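You operate a simulated robot arm through the tools that you are given. There is no shell and no other tool. Be economical: measure what you need, move in short steps, check, and stop when the job is done.

The job below is to be done with a simulated two-armed robot. You get a single attempt, and the scene is never put back.

JOB
Hold the red clip lamp on the hall table top steady with one hand and press the button of the red clip lamp to switch it on with the other.
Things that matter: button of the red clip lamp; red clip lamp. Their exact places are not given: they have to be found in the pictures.

Only the result counts: the job must be done as asked and must still hold three seconds after the hand-in. Knocking over, shifting, dropping, spilling or breaking anything else fails it.

ROBOT AND FRAMES
Two 7-joint arms with two-finger grippers on one trunk, on a base that drives. Base frame: it is fixed to the floor where the robot stands at the start and does not move with it; the origin is under the middle of the robot, x ahead of it, y to its left, z up. Lengths are in m, angles in degrees, forces in N, time in s.
The left shoulder is at the start at [0.025, 0.217, 1.13], the right one opposite. With the tool pointing down near the work surface each hand reaches from about 0.2 to 0.76 m from the robot's upright axis, wherever it stands, measured 20 degrees to its own side. Places, roughly: button of the red clip lamp [0.5, 0.1, 0.9]. Payload 2.2 kg a hand.
The tool frame of a hand sits at the grasp point between the pads (the TCP): z along the fingers, y along the line on which they close. The tips reach 0.019 m beyond it. Largest opening 0.116 m; the body of the gripper starts 0.07 m behind the TCP.
Orientation is that of the tool frame in the base frame, as [roll, pitch, yaw] about the fixed x, y, z axes, in that order (R = Rz(yaw) Ry(pitch) Rx(roll)). With the fingers straight down and closing along the base's y, the tool's x points along the base's -x, its y along +y and its z along -z.

CONTROLS
- The arms move only by the tool nudge_tool. It takes "left_steps", "right_steps" or both (then of equal length, played together; a hand with none holds still); each is a list of rows, each an object of numbers (a shift or turn left out is 0, a gripper value left out holds the last): "wx", "wy", "wz": the turn, a rotation vector about the base's x, y, z in units of 5 degrees (1.0 is 5 degrees); "dx", "dy", "dz": the shift along the base's x, y, z in units of 20 mm (1.0 is 20 mm); "gripper": the closure in counts, from 0 (fully open) to 255 (shut). In form: [{"wx": .., "wy": .., "wz": .., "dx": .., "dy": .., "dz": .., "gripper": ..}, ...]. A call has 1 to 12 rows; each row shifts and turns the commanded pose from where the row before left it. A call with a number of a shift or a turn outside -1 to 1 is refused whole. Rows are played at 5 a second. More than 0.05 m and 8.6 degrees between two rows, or a gripper value outside its range, and nothing of the call is played. Where a pose cannot be reached the arm comes as near as it can. A force on the tool above 40 N (or 10 N above the force at the start of the call, whichever is more), or a blocked arm, ends the call early, and 0.2 s more pass. Each finger halts on what it meets, pressing with about 43 N; the grip force reading is that of the motor and also rises with nothing between the fingers. The clock runs only during rows and for 0.2 s after the last one: add rows that do not move to give the fingers time. The reply holds the time, the measured pose of the TCP, the force on the tool along the base axes, the opening and the grip force, in the units named above and with some noise, with the torque about the TCP (base axes, N m) and any sound that the robot's microphone picked up.
- Cameras (640 x 400 px; columns grow to the right, rows downward): "scene" is now at [0.1311, 0.0074, 1.2985]; the picture's right is [0.05, -1.00, 0.00], its down [-0.58, -0.03, -0.81] and it looks along [0.81, 0.04, -0.58] (base axes); focal length 284 px, centre (320, 200). "left" rides on the left gripper at [0.069, 0.015, -0.097] in its tool frame; the picture's right is [-0.21, 0.98, 0.00], its down [-0.76, -0.17, -0.63] and it looks along [-0.62, -0.14, 0.77] (tool axes); focal length 251 px, centre (320, 200). "right" rides on the right gripper at [0.069, -0.015, -0.096] in its tool frame; the picture's right is [0.21, 0.98, 0.00], its down [-0.76, 0.17, -0.63] and it looks along [-0.62, 0.14, 0.77] (tool axes); focal length 251 px, centre (320, 200).
- camera(camera): a new picture of that camera. It takes no simulated time.
- raise_lower(by): slides the trunk up (or, below 0, down) by that many m; the arms and the scene camera ride with it, the base frame stays. It gives what a move gives, with no picture.
- base_move(legs): drives the robot by 1 to 6 legs, each [ahead, left, turn to the left] in m, m and degrees, along the robot's own axes; the way and the turn of a leg run together, so that a leg with both is an arc; at most 1.5 m and 180 degrees a leg. The arms and the cameras ride along, it lands a little off, and it stops where it bumps. It gives what a move gives.
- head_to(pan, tilt): turns the head with the scene camera to pan (to the left, within 80 degrees either way) and tilt (down, from -29 to 69), counted from straight ahead of the robot. It gives what a move gives.
- probe_pixels(camera, pixels): for up to 12 pixels [column, row] of the newest picture of that camera ("zoom" is the newest enlarged one), the place [x, y, z] in the base frame of the surface seen there, good to about 0.003 m. It takes no simulated time.
- close_up(camera, box): a new picture of the part [left, top, right, bottom] of that camera's present view, enlarged. It takes no simulated time.
- close_job(): hands the job in; it is judged then, once.

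Keep the steps short. Do not move on a guess: measure, check each grasp and each placing, and mend mistakes. In all there are 80 turns and 58 pictures (those below and enlarged ones count). Leave the grippers open and the arms clear of the work at the hand-in unless told otherwise, and finish with a single line.

The tools are called by a JSON object that holds its "api" and its "payload". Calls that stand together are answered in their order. nudge_tool: Moves the arms, as the interface text tells. Its arguments: {"type":"object","properties":{"left_steps":{"type":"array","items":{"type":"object","properties":{"wx":{"type":"number"},"wy":{"type":"number"},"wz":{"type":"number"},"dx":{"type":"number"},"dy":{"type":"number"},"dz":{"type":"number"},"gripper":{"type":"number"}}}},"right_steps":{"type":"array","items":{"type":"object","properties":{"wx":{"type":"number"},"wy":{"type":"number"},"wz":{"type":"number"},"dx":{"type":"number"},"dy":{"type":"number"},"dz":{"type":"number"},"gripper":{"type":"number"}}}}},"required":[]} The other tools are called the same way: raise_lower (by) slides the trunk up or down; base_move (legs) drives the base; head_to (pan, tilt) turns the head that bears the scene camera; camera (camera) takes a picture; probe_pixels (camera, pixels) gives the place of the surface under pixels of a picture; close_up (camera, box) takes an enlarged picture of a part of a camera's view; close_job () hands the job in.

At the start:

```text
t: 0.0
left_tool_pos: [0.538, 0.3764, 1.12]
left_tcp_rot: [-179.9, -0.1, 180.0]
left_contact_force: [0.7, -0.1, 0.4]
left_torque: [0.03, 0.02, -0.01]
left_gripper_width: 0.1161
left_finger_force: 0.0
right_tool_pos: [0.5755, -0.1557, 1.1149]
right_tcp_rot: [-180.0, 0.0, 180.0]
right_contact_force: [0.1, -0.1, -0.3]
right_torque: [0.01, 0.02, 0.0]
right_gripper_width: 0.1161
right_finger_force: 0.1
trunk travel left (down, up): [-0.275, 0.215]
robot x, y, heading: [0.0051, -0.0012, 0.1]
head pan, tilt: [2.7, 35.2]
```

scene: 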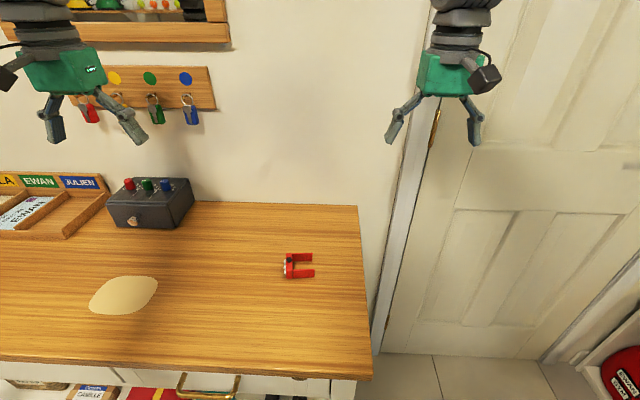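
right: 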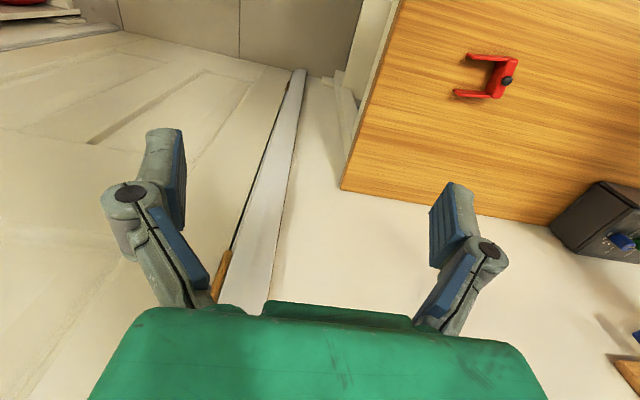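
left: 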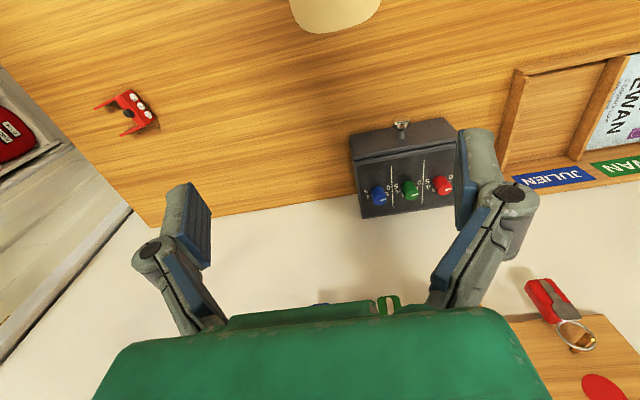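

The red lamp lies near scene pixel (297,265). I'll enlarge it in the scene and left views.

{"api": "close_up", "payload": {"camera": "scene", "box": [265, 240, 329, 290]}}

{"api": "close_up", "payload": {"camera": "left", "box": [80, 75, 176, 147]}}

{"api": "close_up", "payload": {"camera": "right", "box": [440, 40, 536, 110]}}

```text
8.00 times, centred on (297, 265) of scene
```

zoom: 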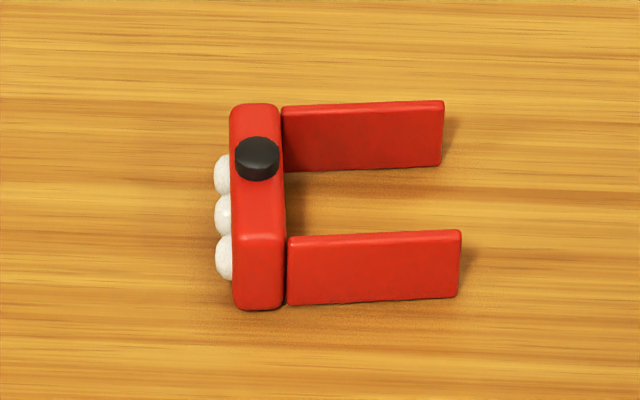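

```text
5.56 times, centred on (128, 111) of left
```

zoom: 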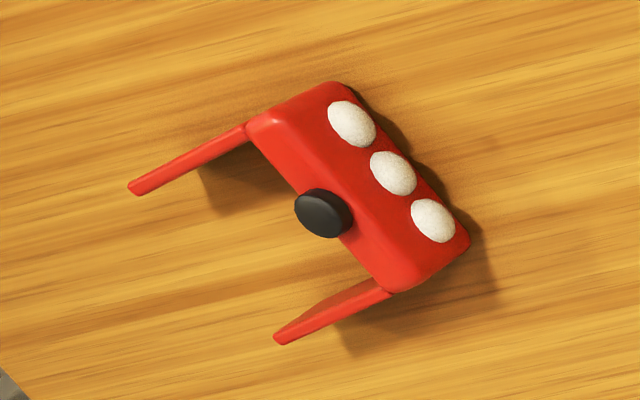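

```text
5.71 times, centred on (488, 75) of right
```

zoom: 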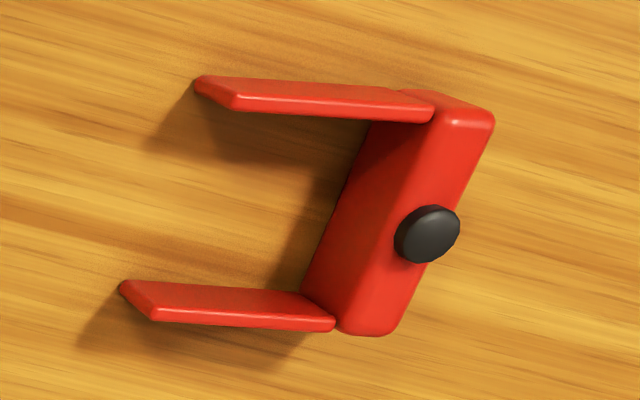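

Next I'll measure points on the lamp in a fresh scene zoom.

{"api": "close_up", "payload": {"camera": "scene", "box": [257, 240, 337, 290]}}

{"api": "probe_pixels", "payload": {"camera": "zoom", "pixels": [[257, 150], [257, 115], [257, 220], [235, 190], [280, 190], [258, 238], [258, 300], [445, 103], [458, 233], [290, 240], [455, 300], [150, 220]]}}

```text
8.00 times, centred on (297, 265) of scene
```

zoom: 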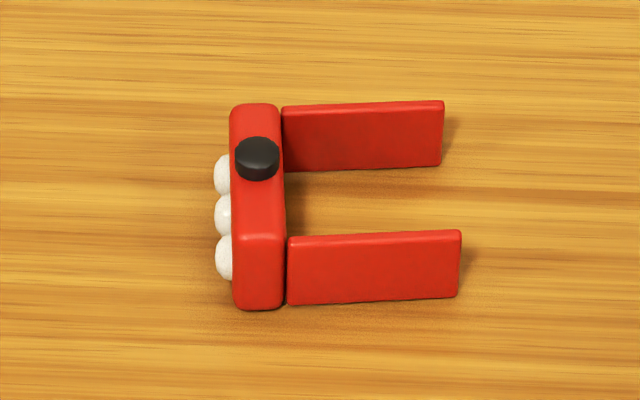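

```text
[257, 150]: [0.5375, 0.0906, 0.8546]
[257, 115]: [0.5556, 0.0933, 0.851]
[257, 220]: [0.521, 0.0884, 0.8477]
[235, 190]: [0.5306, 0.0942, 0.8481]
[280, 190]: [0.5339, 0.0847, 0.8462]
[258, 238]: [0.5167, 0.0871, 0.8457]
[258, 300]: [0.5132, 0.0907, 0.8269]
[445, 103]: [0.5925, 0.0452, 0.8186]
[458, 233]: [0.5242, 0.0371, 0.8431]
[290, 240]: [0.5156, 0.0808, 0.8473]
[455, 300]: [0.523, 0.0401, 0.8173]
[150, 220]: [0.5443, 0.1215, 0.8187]
```

Table is at about z 0.817, the button top at about (0.538, 0.0905, 0.855), and the lamp is yawed by about 10°. I need a few more points for the body ends, the jaws and the button extent.

{"api": "probe_pixels", "payload": {"camera": "zoom", "pixels": [[255, 108], [270, 108], [295, 109], [435, 104], [300, 150], [430, 150], [238, 236], [278, 236], [243, 150], [272, 150], [450, 236], [300, 280]]}}

{"api": "nudge_tool", "payload": {"right_steps": [{"wz": 1, "dz": 0.5}, {"wz": 1, "dz": 0.5}, {"wz": 1}, {"wz": 1}, {"wz": 1}, {"wz": 1}, {"wz": 1}, {"wz": 1}, {"wz": 1}, {"wz": 1}, {"wz": 1}, {"wz": 1}]}}

```text
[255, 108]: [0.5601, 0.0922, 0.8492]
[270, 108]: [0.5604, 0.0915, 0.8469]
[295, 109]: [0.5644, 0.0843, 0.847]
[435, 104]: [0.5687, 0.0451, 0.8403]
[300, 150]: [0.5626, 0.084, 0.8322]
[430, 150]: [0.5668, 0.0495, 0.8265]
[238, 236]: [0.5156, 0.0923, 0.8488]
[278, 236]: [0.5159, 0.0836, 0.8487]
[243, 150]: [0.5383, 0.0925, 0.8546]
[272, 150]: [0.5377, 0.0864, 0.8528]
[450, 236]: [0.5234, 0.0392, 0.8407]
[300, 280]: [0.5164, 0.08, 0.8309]
```

```text
t: 2.6
left_tool_pos: [0.5353, 0.3755, 1.1214]
left_tcp_rot: [180.0, 0.0, -180.0]
left_contact_force: [0.4, 0.4, -0.5]
left_torque: [0.02, -0.01, -0.02]
left_gripper_width: 0.1159
left_finger_force: 0.1
right_tool_pos: [0.5716, -0.1558, 1.135]
right_tcp_rot: [179.9, 0.1, -119.9]
right_contact_force: [0.6, 0.3, -0.5]
right_torque: [-0.02, 0.0, 0.04]
right_gripper_width: 0.1162
right_finger_force: 0.1
trunk travel left (down, up): [-0.275, 0.215]
robot x, y, heading: [-0.0023, -0.0, -0.2]
head pan, tilt: [2.7, 35.2]
```

The body is about 50 mm long, centred near (0.539, 0.089) with the button in the middle, and the yaw is about 8°. I'll finish turning the right hand and tilt it so that it approaches from the right, away from the button.

{"api": "nudge_tool", "payload": {"right_steps": [{"wz": 1}, {"wz": 1}, {"wz": 1}, {"wz": 1}, {"wz": 1}, {"wz": 1}, {"wz": 1}, {"wz": 0.6}]}}

{"api": "nudge_tool", "payload": {"right_steps": [{"wx": 0.99, "wy": 0.14}, {"wx": 0.99, "wy": 0.14}, {"wx": 0.99, "wy": 0.14}, {"wx": 0.99, "wy": 0.14}, {"wx": 0.99, "wy": 0.14}, {"wx": 0.99, "wy": 0.14}, {"wx": 0.99, "wy": 0.14}, {}]}}

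```text
t: 4.4
left_tool_pos: [0.534, 0.3748, 1.122]
left_tcp_rot: [180.0, 0.2, 179.9]
left_contact_force: [0.5, 0.4, 0.5]
left_torque: [-0.01, -0.03, -0.03]
left_gripper_width: 0.1156
left_finger_force: 0.2
right_tool_pos: [0.5726, -0.1566, 1.1358]
right_tcp_rot: [179.9, 0.1, -81.8]
right_contact_force: [-0.4, 0.3, 0.4]
right_torque: [0.01, 0.04, 0.01]
right_gripper_width: 0.1162
right_finger_force: 0.0
trunk travel left (down, up): [-0.275, 0.215]
robot x, y, heading: [-0.0003, -0.0, 0.3]
head pan, tilt: [2.7, 35.2]
```

```text
t: 6.2
left_tool_pos: [0.5342, 0.3737, 1.1225]
left_tcp_rot: [179.9, 0.1, 180.0]
left_contact_force: [-0.7, 0.7, -0.3]
left_torque: [0.01, -0.01, 0.0]
left_gripper_width: 0.1161
left_finger_force: 0.1
right_tool_pos: [0.5716, -0.1574, 1.1346]
right_tcp_rot: [179.9, 35.3, -82.1]
right_contact_force: [0.6, -0.2, 0.1]
right_torque: [0.0, 0.04, -0.02]
right_gripper_width: 0.1157
right_finger_force: 0.1
trunk travel left (down, up): [-0.275, 0.215]
robot x, y, heading: [-0.0016, -0.0028, 0.1]
head pan, tilt: [2.7, 35.2]
```

The right hand is oriented as planned. Next it goes to a pre-grasp 0.12 m back along the approach. Meanwhile the left hand turns −82° and closes its fingers for pressing.

{"api": "nudge_tool", "payload": {"right_steps": [{"dx": -0.1, "dy": 0.82, "dz": -0.96}, {"dx": -0.1, "dy": 0.82, "dz": -0.96}, {"dx": -0.1, "dy": 0.82, "dz": -0.96}, {"dx": -0.1, "dy": 0.82, "dz": -0.96}, {"dx": -0.1, "dy": 0.82, "dz": -0.96}, {"dx": -0.1, "dy": 0.82, "dz": -0.96}, {"dx": -0.1, "dy": 0.82, "dz": -0.96}, {"dx": -0.1, "dy": 0.82, "dz": -0.96}, {"dx": -0.1, "dy": 0.82, "dz": -0.96}, {"dx": -0.1, "dy": 0.82, "dz": -0.96}, {}], "left_steps": [{"wz": -1, "gripper": 255}, {"wz": -1}, {"wz": -1}, {"wz": -1}, {"wz": -1}, {"wz": -1}, {"wz": -1}, {"wz": -1}, {"wz": -1}, {"wz": -1}, {"wz": -1}]}}

{"api": "camera", "payload": {"camera": "scene"}}

{"api": "camera", "payload": {"camera": "right"}}

```text
t: 8.6
left_tool_pos: [0.534, 0.3765, 1.1207]
left_tcp_rot: [-179.9, 0.2, 124.9]
left_contact_force: [0.9, -0.3, -0.1]
left_torque: [0.0, -0.02, -0.02]
left_gripper_width: 0.0002
left_finger_force: 28.7
right_tool_pos: [0.552, 0.009, 0.944]
right_tcp_rot: [179.9, 35.1, -82.1]
right_contact_force: [-0.2, -0.6, -0.2]
right_torque: [-0.02, 0.0, 0.01]
right_gripper_width: 0.116
right_finger_force: 0.1
trunk travel left (down, up): [-0.275, 0.215]
robot x, y, heading: [-0.0012, -0.0005, 0.1]
head pan, tilt: [2.7, 35.2]
```

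```text
50 pictures are left
```

scene: 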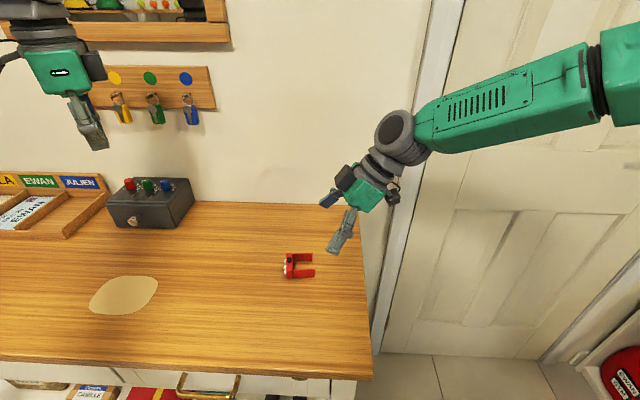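

```text
49 pictures are left
```

right: 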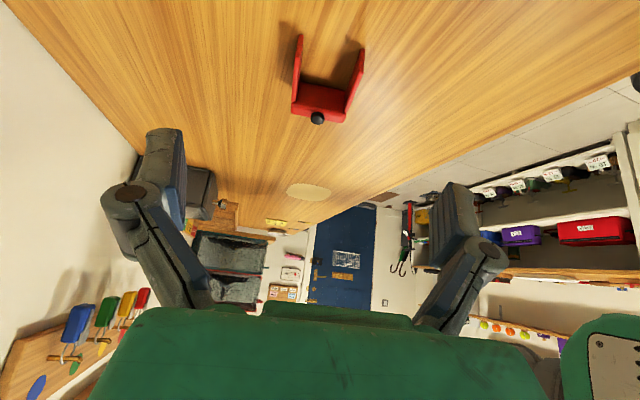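

Clear path. I'll advance the right hand 0.08 m along its axis while the left hand finishes its turn, then check.

{"api": "nudge_tool", "payload": {"right_steps": [{"dx": -0.09, "dy": 0.55, "dz": -0.82}, {"dx": -0.09, "dy": 0.55, "dz": -0.82}, {"dx": -0.09, "dy": 0.55, "dz": -0.82}, {"dx": -0.09, "dy": 0.55, "dz": -0.82}, {}, {}], "left_steps": [{"wz": -1}, {"wz": -1}, {"wz": -1}, {"wz": -1}, {"wz": -1}, {"wz": -0.4}]}}

{"api": "close_up", "payload": {"camera": "scene", "box": [240, 180, 400, 280]}}

{"api": "camera", "payload": {"camera": "right"}}

```text
t: 10.0
left_tool_pos: [0.5343, 0.3763, 1.1206]
left_tcp_rot: [-179.9, 0.3, 97.8]
left_contact_force: [-0.2, -0.5, 0.2]
left_torque: [0.0, 0.0, -0.03]
left_gripper_width: 0.0001
left_finger_force: 28.1
right_tool_pos: [0.546, 0.053, 0.8764]
right_tcp_rot: [179.9, 35.2, -82.1]
right_contact_force: [-0.2, 0.4, 0.1]
right_torque: [-0.05, -0.02, 0.01]
right_gripper_width: 0.116
right_finger_force: 0.1
trunk travel left (down, up): [-0.275, 0.215]
robot x, y, heading: [0.0033, -0.0027, 0.1]
head pan, tilt: [2.7, 35.2]
```

```text
4.00 times, centred on (320, 230) of scene
```

zoom: 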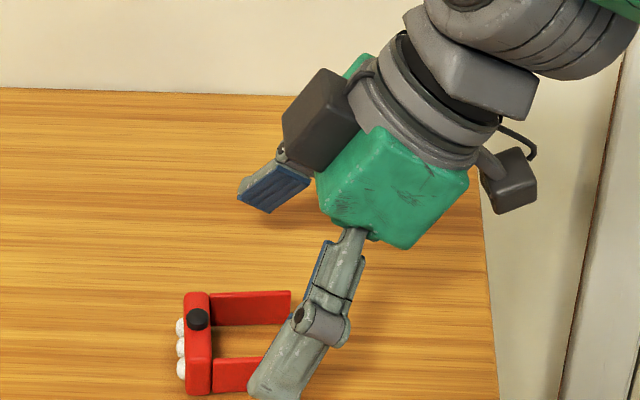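

```text
47 pictures are left
```

right: 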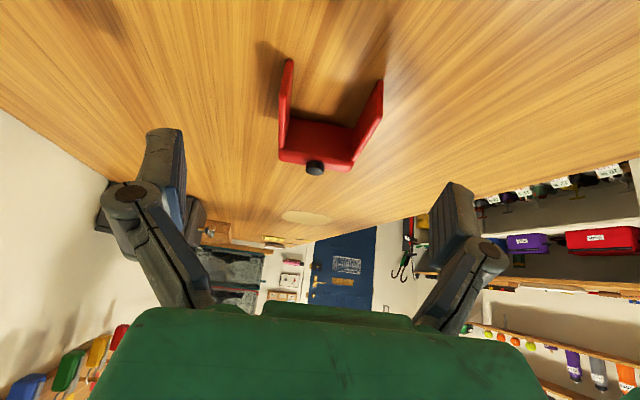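

Lamp is centred between the fingers. I'll go in the last 0.04 m, still open.

{"api": "nudge_tool", "payload": {"right_steps": [{"dx": -0.12, "dy": 0.55, "dz": -0.78}, {"dx": -0.12, "dy": 0.55, "dz": -0.78}, {}]}}

{"api": "close_up", "payload": {"camera": "scene", "box": [240, 200, 368, 280]}}

{"api": "close_up", "payload": {"camera": "right", "box": [80, 50, 560, 350]}}

```text
t: 10.8
left_tool_pos: [0.5334, 0.3765, 1.1217]
left_tcp_rot: [180.0, 0.1, 98.0]
left_contact_force: [0.1, -0.1, -0.4]
left_torque: [-0.01, 0.03, -0.01]
left_gripper_width: 0.0
left_finger_force: 28.1
right_tool_pos: [0.5405, 0.074, 0.8478]
right_tcp_rot: [179.8, 35.2, -82.1]
right_contact_force: [-0.8, -0.2, -0.1]
right_torque: [-0.02, 0.01, 0.0]
right_gripper_width: 0.1161
right_finger_force: 0.1
trunk travel left (down, up): [-0.275, 0.215]
robot x, y, heading: [0.0002, 0.0016, -0.1]
head pan, tilt: [2.7, 35.2]
```

```text
5.00 times, centred on (304, 240) of scene
```

zoom: 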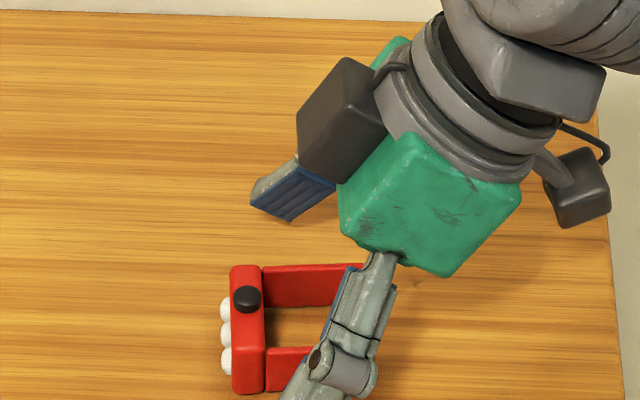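

```text
1.33 times, centred on (320, 200) of right
```

zoom: 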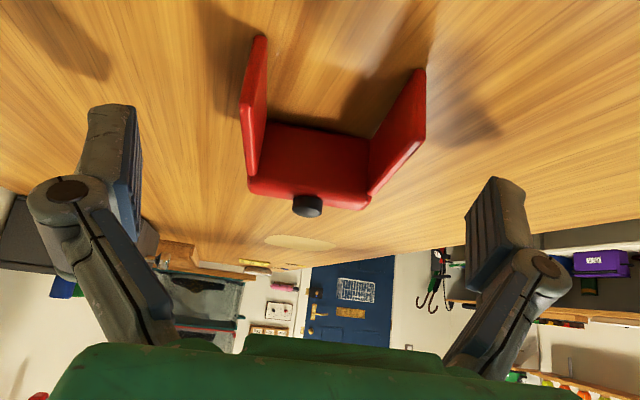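

TCP (0.5405, 0.074, 0.848) sits centred on the lamp. I'll close gradually.

{"api": "nudge_tool", "payload": {"right_steps": [{"gripper": 80}, {"gripper": 110}, {"gripper": 120}, {"gripper": 128}, {"gripper": 134}, {"gripper": 140}, {}, {}]}}

{"api": "close_up", "payload": {"camera": "right", "box": [80, 50, 560, 350]}}

{"api": "close_up", "payload": {"camera": "scene", "box": [240, 200, 368, 280]}}

```text
t: 12.6
left_tool_pos: [0.5352, 0.375, 1.1221]
left_tcp_rot: [-179.9, 0.2, 98.1]
left_contact_force: [-0.5, -0.3, 0.3]
left_torque: [-0.01, -0.01, 0.0]
left_gripper_width: 0.0002
left_finger_force: 28.7
right_tool_pos: [0.541, 0.0745, 0.847]
right_tcp_rot: [179.9, 35.2, -82.1]
right_contact_force: [0.1, 0.6, -0.3]
right_torque: [-0.03, 0.0, -0.03]
right_gripper_width: 0.0527
right_finger_force: 0.4
trunk travel left (down, up): [-0.275, 0.215]
robot x, y, heading: [0.0044, -0.0006, 0.1]
head pan, tilt: [2.7, 35.2]
```

```text
1.33 times, centred on (320, 200) of right
```

zoom: 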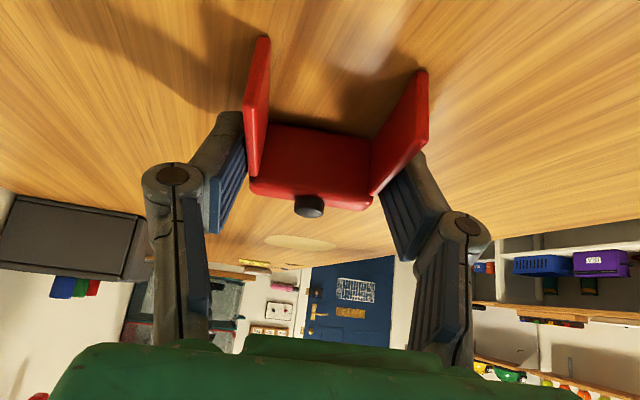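

```text
5.00 times, centred on (304, 240) of scene
```

zoom: 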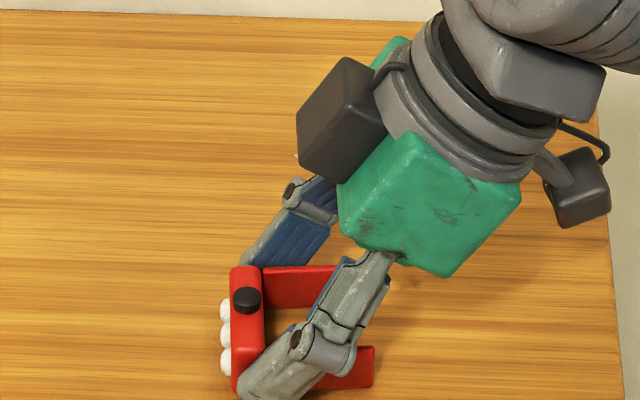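

Fingers are just beside the body ends, with a width of 0.0527 m and no grip force yet. I'll close a little more until the force shows.

{"api": "nudge_tool", "payload": {"right_steps": [{"gripper": 145}, {"gripper": 150}, {"gripper": 157}, {"gripper": 165}, {}]}}

{"api": "close_up", "payload": {"camera": "scene", "box": [240, 200, 368, 280]}}

```text
t: 13.8
left_tool_pos: [0.5345, 0.3742, 1.1214]
left_tcp_rot: [-179.9, 0.3, 98.0]
left_contact_force: [0.7, 0.1, -0.6]
left_torque: [-0.01, 0.0, -0.01]
left_gripper_width: 0.0
left_finger_force: 28.2
right_tool_pos: [0.5402, 0.074, 0.8484]
right_tcp_rot: [179.9, 35.1, -82.1]
right_contact_force: [0.0, 0.1, 0.2]
right_torque: [0.05, 0.0, 0.02]
right_gripper_width: 0.0493
right_finger_force: 43.2
trunk travel left (down, up): [-0.275, 0.215]
robot x, y, heading: [-0.0018, -0.002, -0.1]
head pan, tilt: [2.7, 35.2]
```

```text
5.00 times, centred on (304, 240) of scene
```

zoom: 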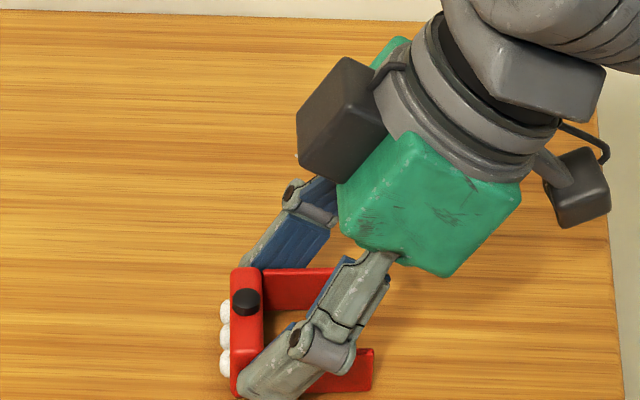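

Firm grip: 0.0493 m wide at 43 N. Next I'll measure the button and the parts of the right gripper that might get in the left hand's way.

{"api": "probe_pixels", "payload": {"camera": "zoom", "pixels": [[246, 296], [236, 295], [256, 295], [246, 291], [246, 301], [300, 120], [345, 60], [345, 180], [400, 140], [342, 230], [360, 240], [296, 345]]}}

```text
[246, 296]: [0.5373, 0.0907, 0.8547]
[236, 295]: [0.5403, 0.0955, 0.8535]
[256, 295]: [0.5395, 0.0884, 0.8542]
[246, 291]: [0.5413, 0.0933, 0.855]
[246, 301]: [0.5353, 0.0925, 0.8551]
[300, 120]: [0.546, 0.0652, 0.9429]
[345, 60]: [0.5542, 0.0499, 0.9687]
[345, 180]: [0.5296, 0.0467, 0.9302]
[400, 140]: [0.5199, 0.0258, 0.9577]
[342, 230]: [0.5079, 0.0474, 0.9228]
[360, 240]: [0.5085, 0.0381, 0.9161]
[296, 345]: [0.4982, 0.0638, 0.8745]
```

Button centre is about (0.538, 0.092), top at z 0.855. The dark box on the right gripper's back reaches y 0.065 at z 0.94, and the left gripper has one too. So I'll tilt the left hand 30° away to keep them apart, then bring it to a pre-press point 0.1 m back.

{"api": "nudge_tool", "payload": {"left_steps": [{"wx": -0.99, "wy": -0.14}, {"wx": -0.99, "wy": -0.14}, {"wx": -0.99, "wy": -0.14}, {"wx": -0.99, "wy": -0.14}, {"wx": -0.99, "wy": -0.14}, {"wx": -0.99, "wy": -0.14}, {}]}}

{"api": "nudge_tool", "payload": {"left_steps": [{"dx": -0.015, "dy": -0.975, "dz": -0.637}, {"dx": -0.015, "dy": -0.975, "dz": -0.637}, {"dx": -0.015, "dy": -0.975, "dz": -0.637}, {"dx": -0.015, "dy": -0.975, "dz": -0.637}, {"dx": -0.015, "dy": -0.975, "dz": -0.637}, {"dx": -0.015, "dy": -0.975, "dz": -0.637}, {"dx": -0.015, "dy": -0.975, "dz": -0.637}, {"dx": -0.015, "dy": -0.975, "dz": -0.637}, {"dx": -0.015, "dy": -0.975, "dz": -0.637}, {"dx": -0.015, "dy": -0.975, "dz": -0.637}, {"dx": -0.015, "dy": -0.975, "dz": -0.637}, {"dx": -0.015, "dy": -0.975, "dz": -0.637}]}}

{"api": "camera", "payload": {"camera": "scene"}}

{"api": "camera", "payload": {"camera": "left"}}

```text
t: 15.4
left_tool_pos: [0.5346, 0.3753, 1.1225]
left_tcp_rot: [-180.0, 30.3, 98.0]
left_contact_force: [-0.2, 0.1, -0.7]
left_torque: [-0.03, -0.01, -0.02]
left_gripper_width: 0.0001
left_finger_force: 28.8
right_tool_pos: [0.5408, 0.0746, 0.8468]
right_tcp_rot: [179.9, 35.1, -82.0]
right_contact_force: [-0.7, 0.4, 0.7]
right_torque: [-0.01, -0.02, 0.04]
right_gripper_width: 0.0492
right_finger_force: 42.8
trunk travel left (down, up): [-0.275, 0.215]
robot x, y, heading: [0.0012, -0.0002, 0.2]
head pan, tilt: [2.7, 35.2]
```

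```text
t: 18.0
left_tool_pos: [0.5325, 0.1406, 0.968]
left_tcp_rot: [-180.0, 30.2, 98.0]
left_contact_force: [-0.3, 0.8, 0.6]
left_torque: [0.01, 0.01, 0.02]
left_gripper_width: 0.0001
left_finger_force: 28.5
right_tool_pos: [0.5416, 0.0748, 0.8467]
right_tcp_rot: [179.9, 35.2, -82.0]
right_contact_force: [0.7, 0.2, 0.7]
right_torque: [0.0, -0.06, -0.01]
right_gripper_width: 0.0492
right_finger_force: 43.3
trunk travel left (down, up): [-0.275, 0.215]
robot x, y, heading: [0.0015, -0.0001, 0.1]
head pan, tilt: [2.7, 35.2]
```

```text
41 pictures are left
```

scene: 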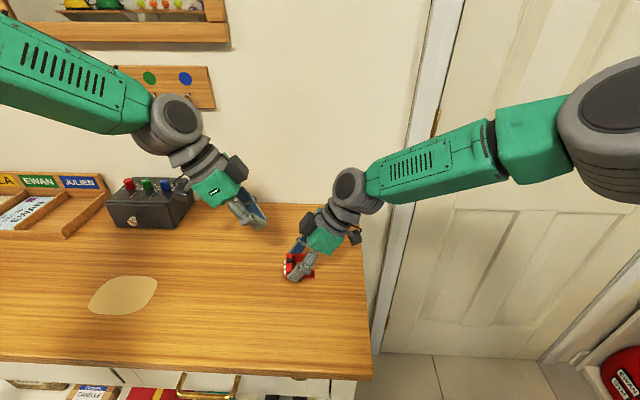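

```text
40 pictures are left
```

left: 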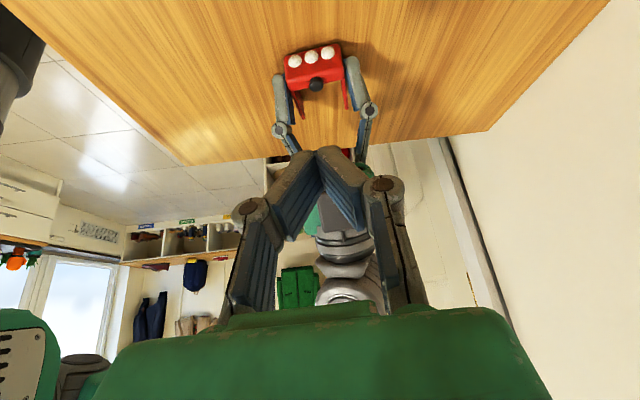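

Good line-up: the button shows at (317,84) above the fingertips at about col 330. I'll advance 0.075 m along the tool axis.

{"api": "nudge_tool", "payload": {"left_steps": [{"dx": 0.06, "dy": -0.47, "dz": -0.81}, {"dx": 0.06, "dy": -0.47, "dz": -0.81}, {"dx": 0.06, "dy": -0.47, "dz": -0.81}, {"dx": 0.06, "dy": -0.47, "dz": -0.81}, {}]}}

{"api": "close_up", "payload": {"camera": "scene", "box": [240, 210, 352, 280]}}

{"api": "close_up", "payload": {"camera": "left", "box": [220, 30, 420, 230]}}

```text
t: 19.2
left_tool_pos: [0.5354, 0.1038, 0.904]
left_tcp_rot: [180.0, 30.2, 98.0]
left_contact_force: [0.1, -0.2, 0.0]
left_torque: [0.0, 0.03, 0.0]
left_gripper_width: 0.0
left_finger_force: 28.3
right_tool_pos: [0.5411, 0.0739, 0.8477]
right_tcp_rot: [179.9, 35.2, -82.1]
right_contact_force: [0.1, -1.1, 0.7]
right_torque: [-0.03, -0.04, 0.0]
right_gripper_width: 0.0494
right_finger_force: 42.5
trunk travel left (down, up): [-0.275, 0.215]
robot x, y, heading: [0.0049, -0.0023, -0.2]
head pan, tilt: [2.7, 35.2]
```

```text
5.71 times, centred on (296, 245) of scene
```

zoom: 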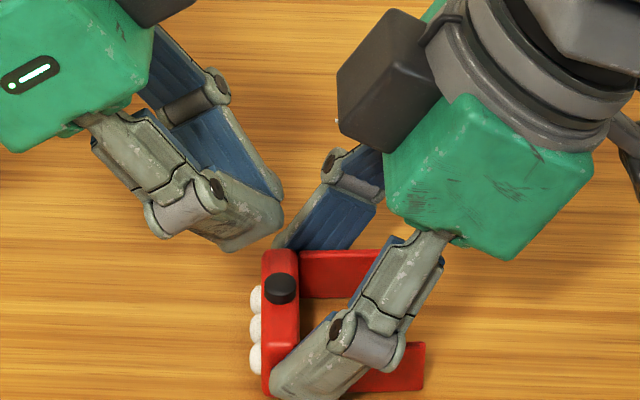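

```text
2.00 times, centred on (320, 130) of left
```

zoom: 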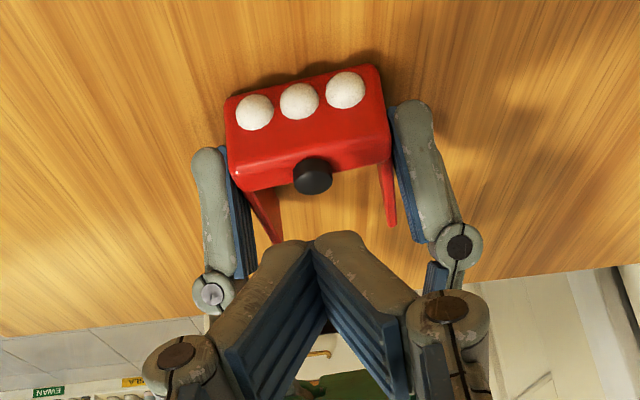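

Next I'll measure the left fingertips against the button in this zoom.

{"api": "close_up", "payload": {"camera": "scene", "box": [240, 210, 352, 280]}}

{"api": "probe_pixels", "payload": {"camera": "zoom", "pixels": [[278, 200], [276, 222], [230, 245], [225, 215], [265, 185], [255, 235], [280, 281], [215, 85], [335, 160]]}}

```text
5.71 times, centred on (296, 245) of scene
```

zoom: 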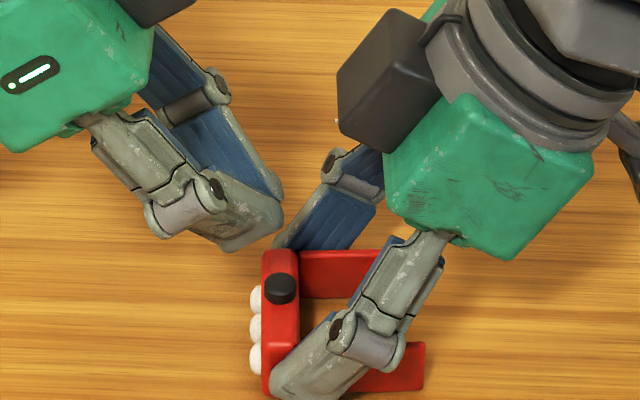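

```text
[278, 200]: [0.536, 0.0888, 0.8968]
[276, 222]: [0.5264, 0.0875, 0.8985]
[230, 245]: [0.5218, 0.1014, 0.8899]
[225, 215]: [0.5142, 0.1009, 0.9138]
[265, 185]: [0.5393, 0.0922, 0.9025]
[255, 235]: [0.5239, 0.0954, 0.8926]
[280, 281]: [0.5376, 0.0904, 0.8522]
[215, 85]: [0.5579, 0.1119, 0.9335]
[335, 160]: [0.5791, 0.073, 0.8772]
```

The tip's lower edge is at about y 0.103, z 0.883, as computed. I'll shift over the button, then look.

{"api": "nudge_tool", "payload": {"left_steps": [{"dx": 0.08, "dy": -0.6, "dz": -0.5}, {"dz": -0.45}, {}]}}

{"api": "close_up", "payload": {"camera": "scene", "box": [260, 230, 340, 280]}}

{"api": "close_up", "payload": {"camera": "left", "box": [240, 50, 400, 150]}}

{"api": "close_up", "payload": {"camera": "right", "box": [200, 100, 440, 250]}}

```text
t: 20.0
left_tool_pos: [0.5368, 0.0908, 0.8848]
left_tcp_rot: [180.0, 30.2, 98.0]
left_contact_force: [0.5, -0.2, 0.0]
left_torque: [-0.02, 0.02, -0.01]
left_gripper_width: 0.0
left_finger_force: 28.4
right_tool_pos: [0.5395, 0.0729, 0.8479]
right_tcp_rot: [179.9, 35.0, -82.1]
right_contact_force: [0.4, -0.1, -0.2]
right_torque: [0.0, -0.03, -0.03]
right_gripper_width: 0.0494
right_finger_force: 43.1
trunk travel left (down, up): [-0.275, 0.215]
robot x, y, heading: [-0.0021, -0.0012, 0.0]
head pan, tilt: [2.7, 35.2]
```

```text
8.00 times, centred on (300, 255) of scene
```

zoom: 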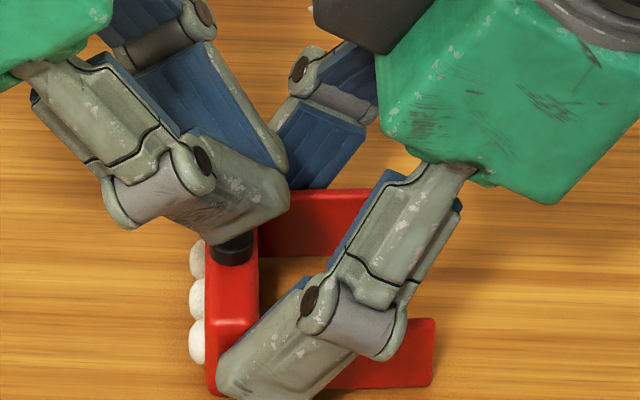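

```text
4.00 times, centred on (320, 100) of left
```

zoom: 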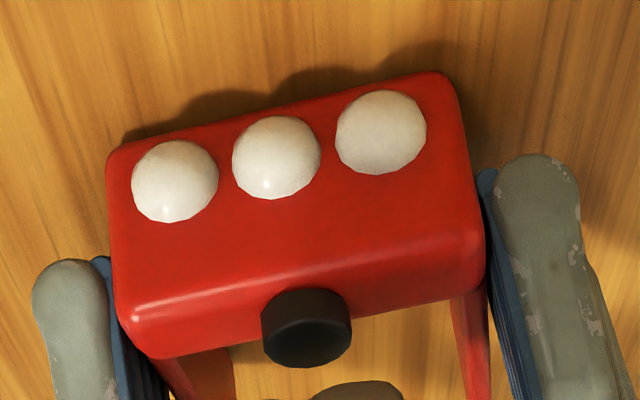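

```text
2.67 times, centred on (320, 175) of right
```

zoom: 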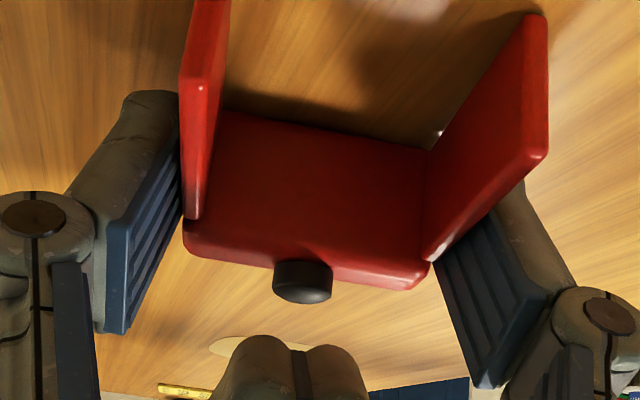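

The tip is about 8 mm above the button and aligned in both views. I'll press down slowly while watching force and sound.

{"api": "nudge_tool", "payload": {"left_steps": [{"dz": -0.1}, {"dz": -0.1}, {"dz": -0.1}, {"dz": -0.1}, {"dz": -0.1}]}}

```text
t: 21.2
left_tool_pos: [0.5369, 0.0925, 0.876]
left_tcp_rot: [179.9, 30.2, 98.0]
left_contact_force: [-0.2, 0.2, 0.7]
left_torque: [0.01, 0.0, 0.02]
left_gripper_width: 0.0002
left_finger_force: 28.3
right_tool_pos: [0.5389, 0.0742, 0.8492]
right_tcp_rot: [180.0, 35.1, -82.1]
right_contact_force: [0.6, 0.3, -0.3]
right_torque: [0.0, -0.06, -0.04]
right_gripper_width: 0.0494
right_finger_force: 42.7
trunk travel left (down, up): [-0.275, 0.215]
robot x, y, heading: [-0.0029, 0.0016, 0.0]
head pan, tilt: [2.7, 35.2]
```

No contact yet (0.7 N). I'll keep going down in 1 mm steps.

{"api": "nudge_tool", "payload": {"left_steps": [{"dz": -0.05}, {"dz": -0.05}, {"dz": -0.05}]}}

{"api": "close_up", "payload": {"camera": "scene", "box": [260, 230, 340, 280]}}

```text
t: 22.0
left_tool_pos: [0.5367, 0.0915, 0.8728]
left_tcp_rot: [-179.9, 30.3, 97.9]
left_contact_force: [0.4, 0.5, 3.4]
left_torque: [-0.01, -0.03, 0.01]
left_gripper_width: 0.0059
left_finger_force: 28.3
right_tool_pos: [0.5401, 0.0738, 0.8476]
right_tcp_rot: [179.9, 35.1, -82.1]
right_contact_force: [1.2, -0.4, -1.3]
right_torque: [-0.05, -0.07, 0.02]
right_gripper_width: 0.0494
right_finger_force: 42.9
trunk travel left (down, up): [-0.275, 0.215]
robot x, y, heading: [-0.0055, -0.0012, 0.2]
head pan, tilt: [2.7, 35.2]
heard: click
```

```text
8.00 times, centred on (300, 255) of scene
```

zoom: 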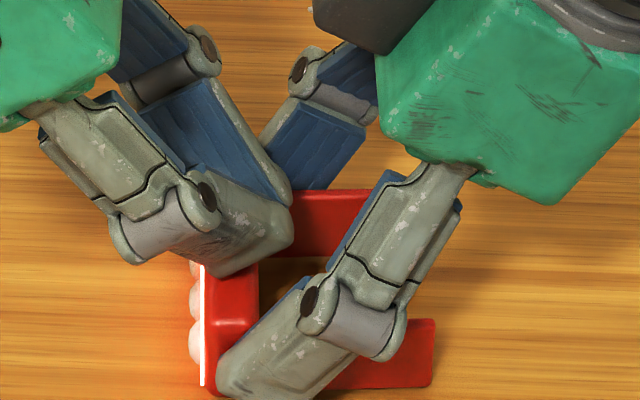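

Click heard and the lamp is glowing. I'll lift the left hand straight up and away.

{"api": "nudge_tool", "payload": {"left_steps": [{"dz": 0.3}, {"dz": 0.5}, {"dx": -0.07, "dy": 0.5, "dz": 0.85}, {"dx": -0.07, "dy": 0.5, "dz": 0.85}, {"dx": -0.07, "dy": 0.5, "dz": 0.85}, {"dy": 0.9, "dz": 0.6}, {"dy": 0.9, "dz": 0.6}, {"dy": 0.9, "dz": 0.6}, {"dy": 0.9, "dz": 0.6}, {}]}}

{"api": "close_up", "payload": {"camera": "scene", "box": [240, 220, 352, 290]}}

```text
t: 24.2
left_tool_pos: [0.5334, 0.1937, 0.9881]
left_tcp_rot: [-179.9, 30.2, 98.0]
left_contact_force: [-0.3, -0.3, 0.2]
left_torque: [-0.01, 0.01, 0.0]
left_gripper_width: 0.0
left_finger_force: 28.9
right_tool_pos: [0.5407, 0.0741, 0.8475]
right_tcp_rot: [179.9, 35.1, -82.1]
right_contact_force: [0.3, 1.3, -0.1]
right_torque: [0.05, 0.0, 0.02]
right_gripper_width: 0.0494
right_finger_force: 43.1
trunk travel left (down, up): [-0.275, 0.215]
robot x, y, heading: [-0.0019, -0.0011, 0.2]
head pan, tilt: [2.7, 35.2]
```

```text
5.71 times, centred on (296, 255) of scene
```

zoom: 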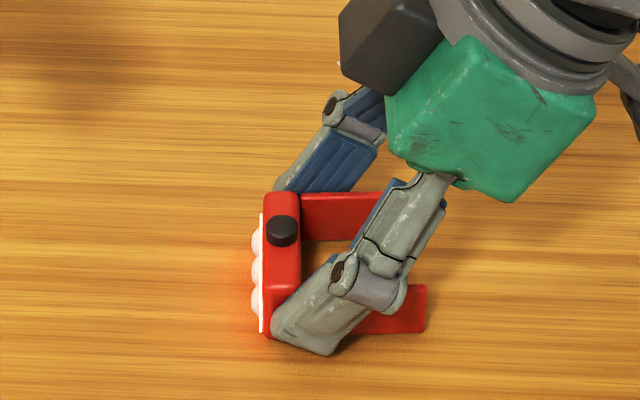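

The lamp stays lit. I'll open the right gripper slowly, back out along its axis, and open the left gripper too.

{"api": "nudge_tool", "payload": {"right_steps": [{"gripper": 140}, {"gripper": 120}, {"gripper": 90}, {"gripper": 40}, {"gripper": 0}, {}, {"dx": 0.08, "dy": -0.55, "dz": 0.82}, {"dx": 0.08, "dy": -0.55, "dz": 0.82}, {"dx": 0.08, "dy": -0.55, "dz": 0.82}, {"dx": 0.08, "dy": -0.55, "dz": 0.82}, {"dx": 0.08, "dy": -0.55, "dz": 0.82}, {"dx": 0.08, "dy": -0.55, "dz": 0.82}], "left_steps": [{"dy": 0.9, "dz": 0.6}, {"dy": 0.9, "dz": 0.6}, {"dy": 0.9, "dz": 0.6}, {"gripper": 0}, {}, {}, {}, {}, {}, {}, {}, {}]}}

{"api": "camera", "payload": {"camera": "scene"}}

{"api": "close_up", "payload": {"camera": "scene", "box": [257, 240, 337, 290]}}

```text
t: 26.8
left_tool_pos: [0.5334, 0.2467, 1.025]
left_tcp_rot: [-180.0, 30.2, 98.0]
left_contact_force: [-0.6, 0.1, -0.3]
left_torque: [0.0, 0.01, 0.01]
left_gripper_width: 0.1158
left_finger_force: 0.0
right_tool_pos: [0.5486, 0.0084, 0.9472]
right_tcp_rot: [179.9, 35.2, -82.1]
right_contact_force: [-0.5, -0.9, -0.4]
right_torque: [0.0, 0.01, 0.0]
right_gripper_width: 0.1158
right_finger_force: 0.1
trunk travel left (down, up): [-0.275, 0.215]
robot x, y, heading: [0.0004, -0.0001, 0.0]
head pan, tilt: [2.7, 35.2]
```

```text
31 pictures are left
```

scene: 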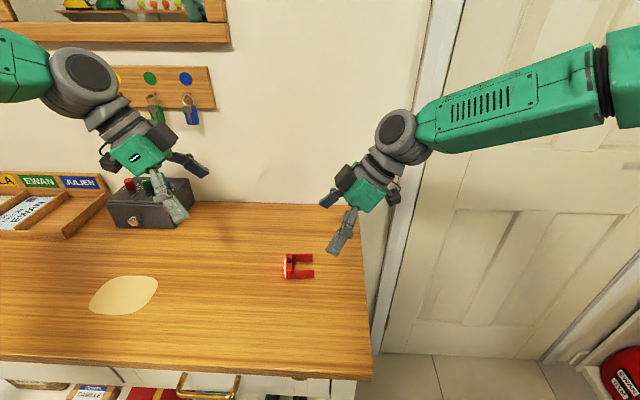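

```text
8.00 times, centred on (297, 265) of scene
```

zoom: 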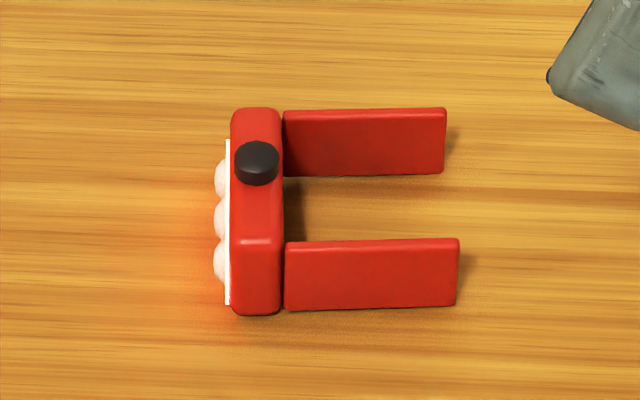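

The lamp stands in place and is lit, both hands are clear and open, and nothing else has moved. I'm handing in.

{"api": "close_job", "payload": {}}

```text
The job is handed in.
```

The red clip lamp is switched on: the right hand held it steady, the left pressed its button (click heard, lamp lit), and both hands are now open and clear.
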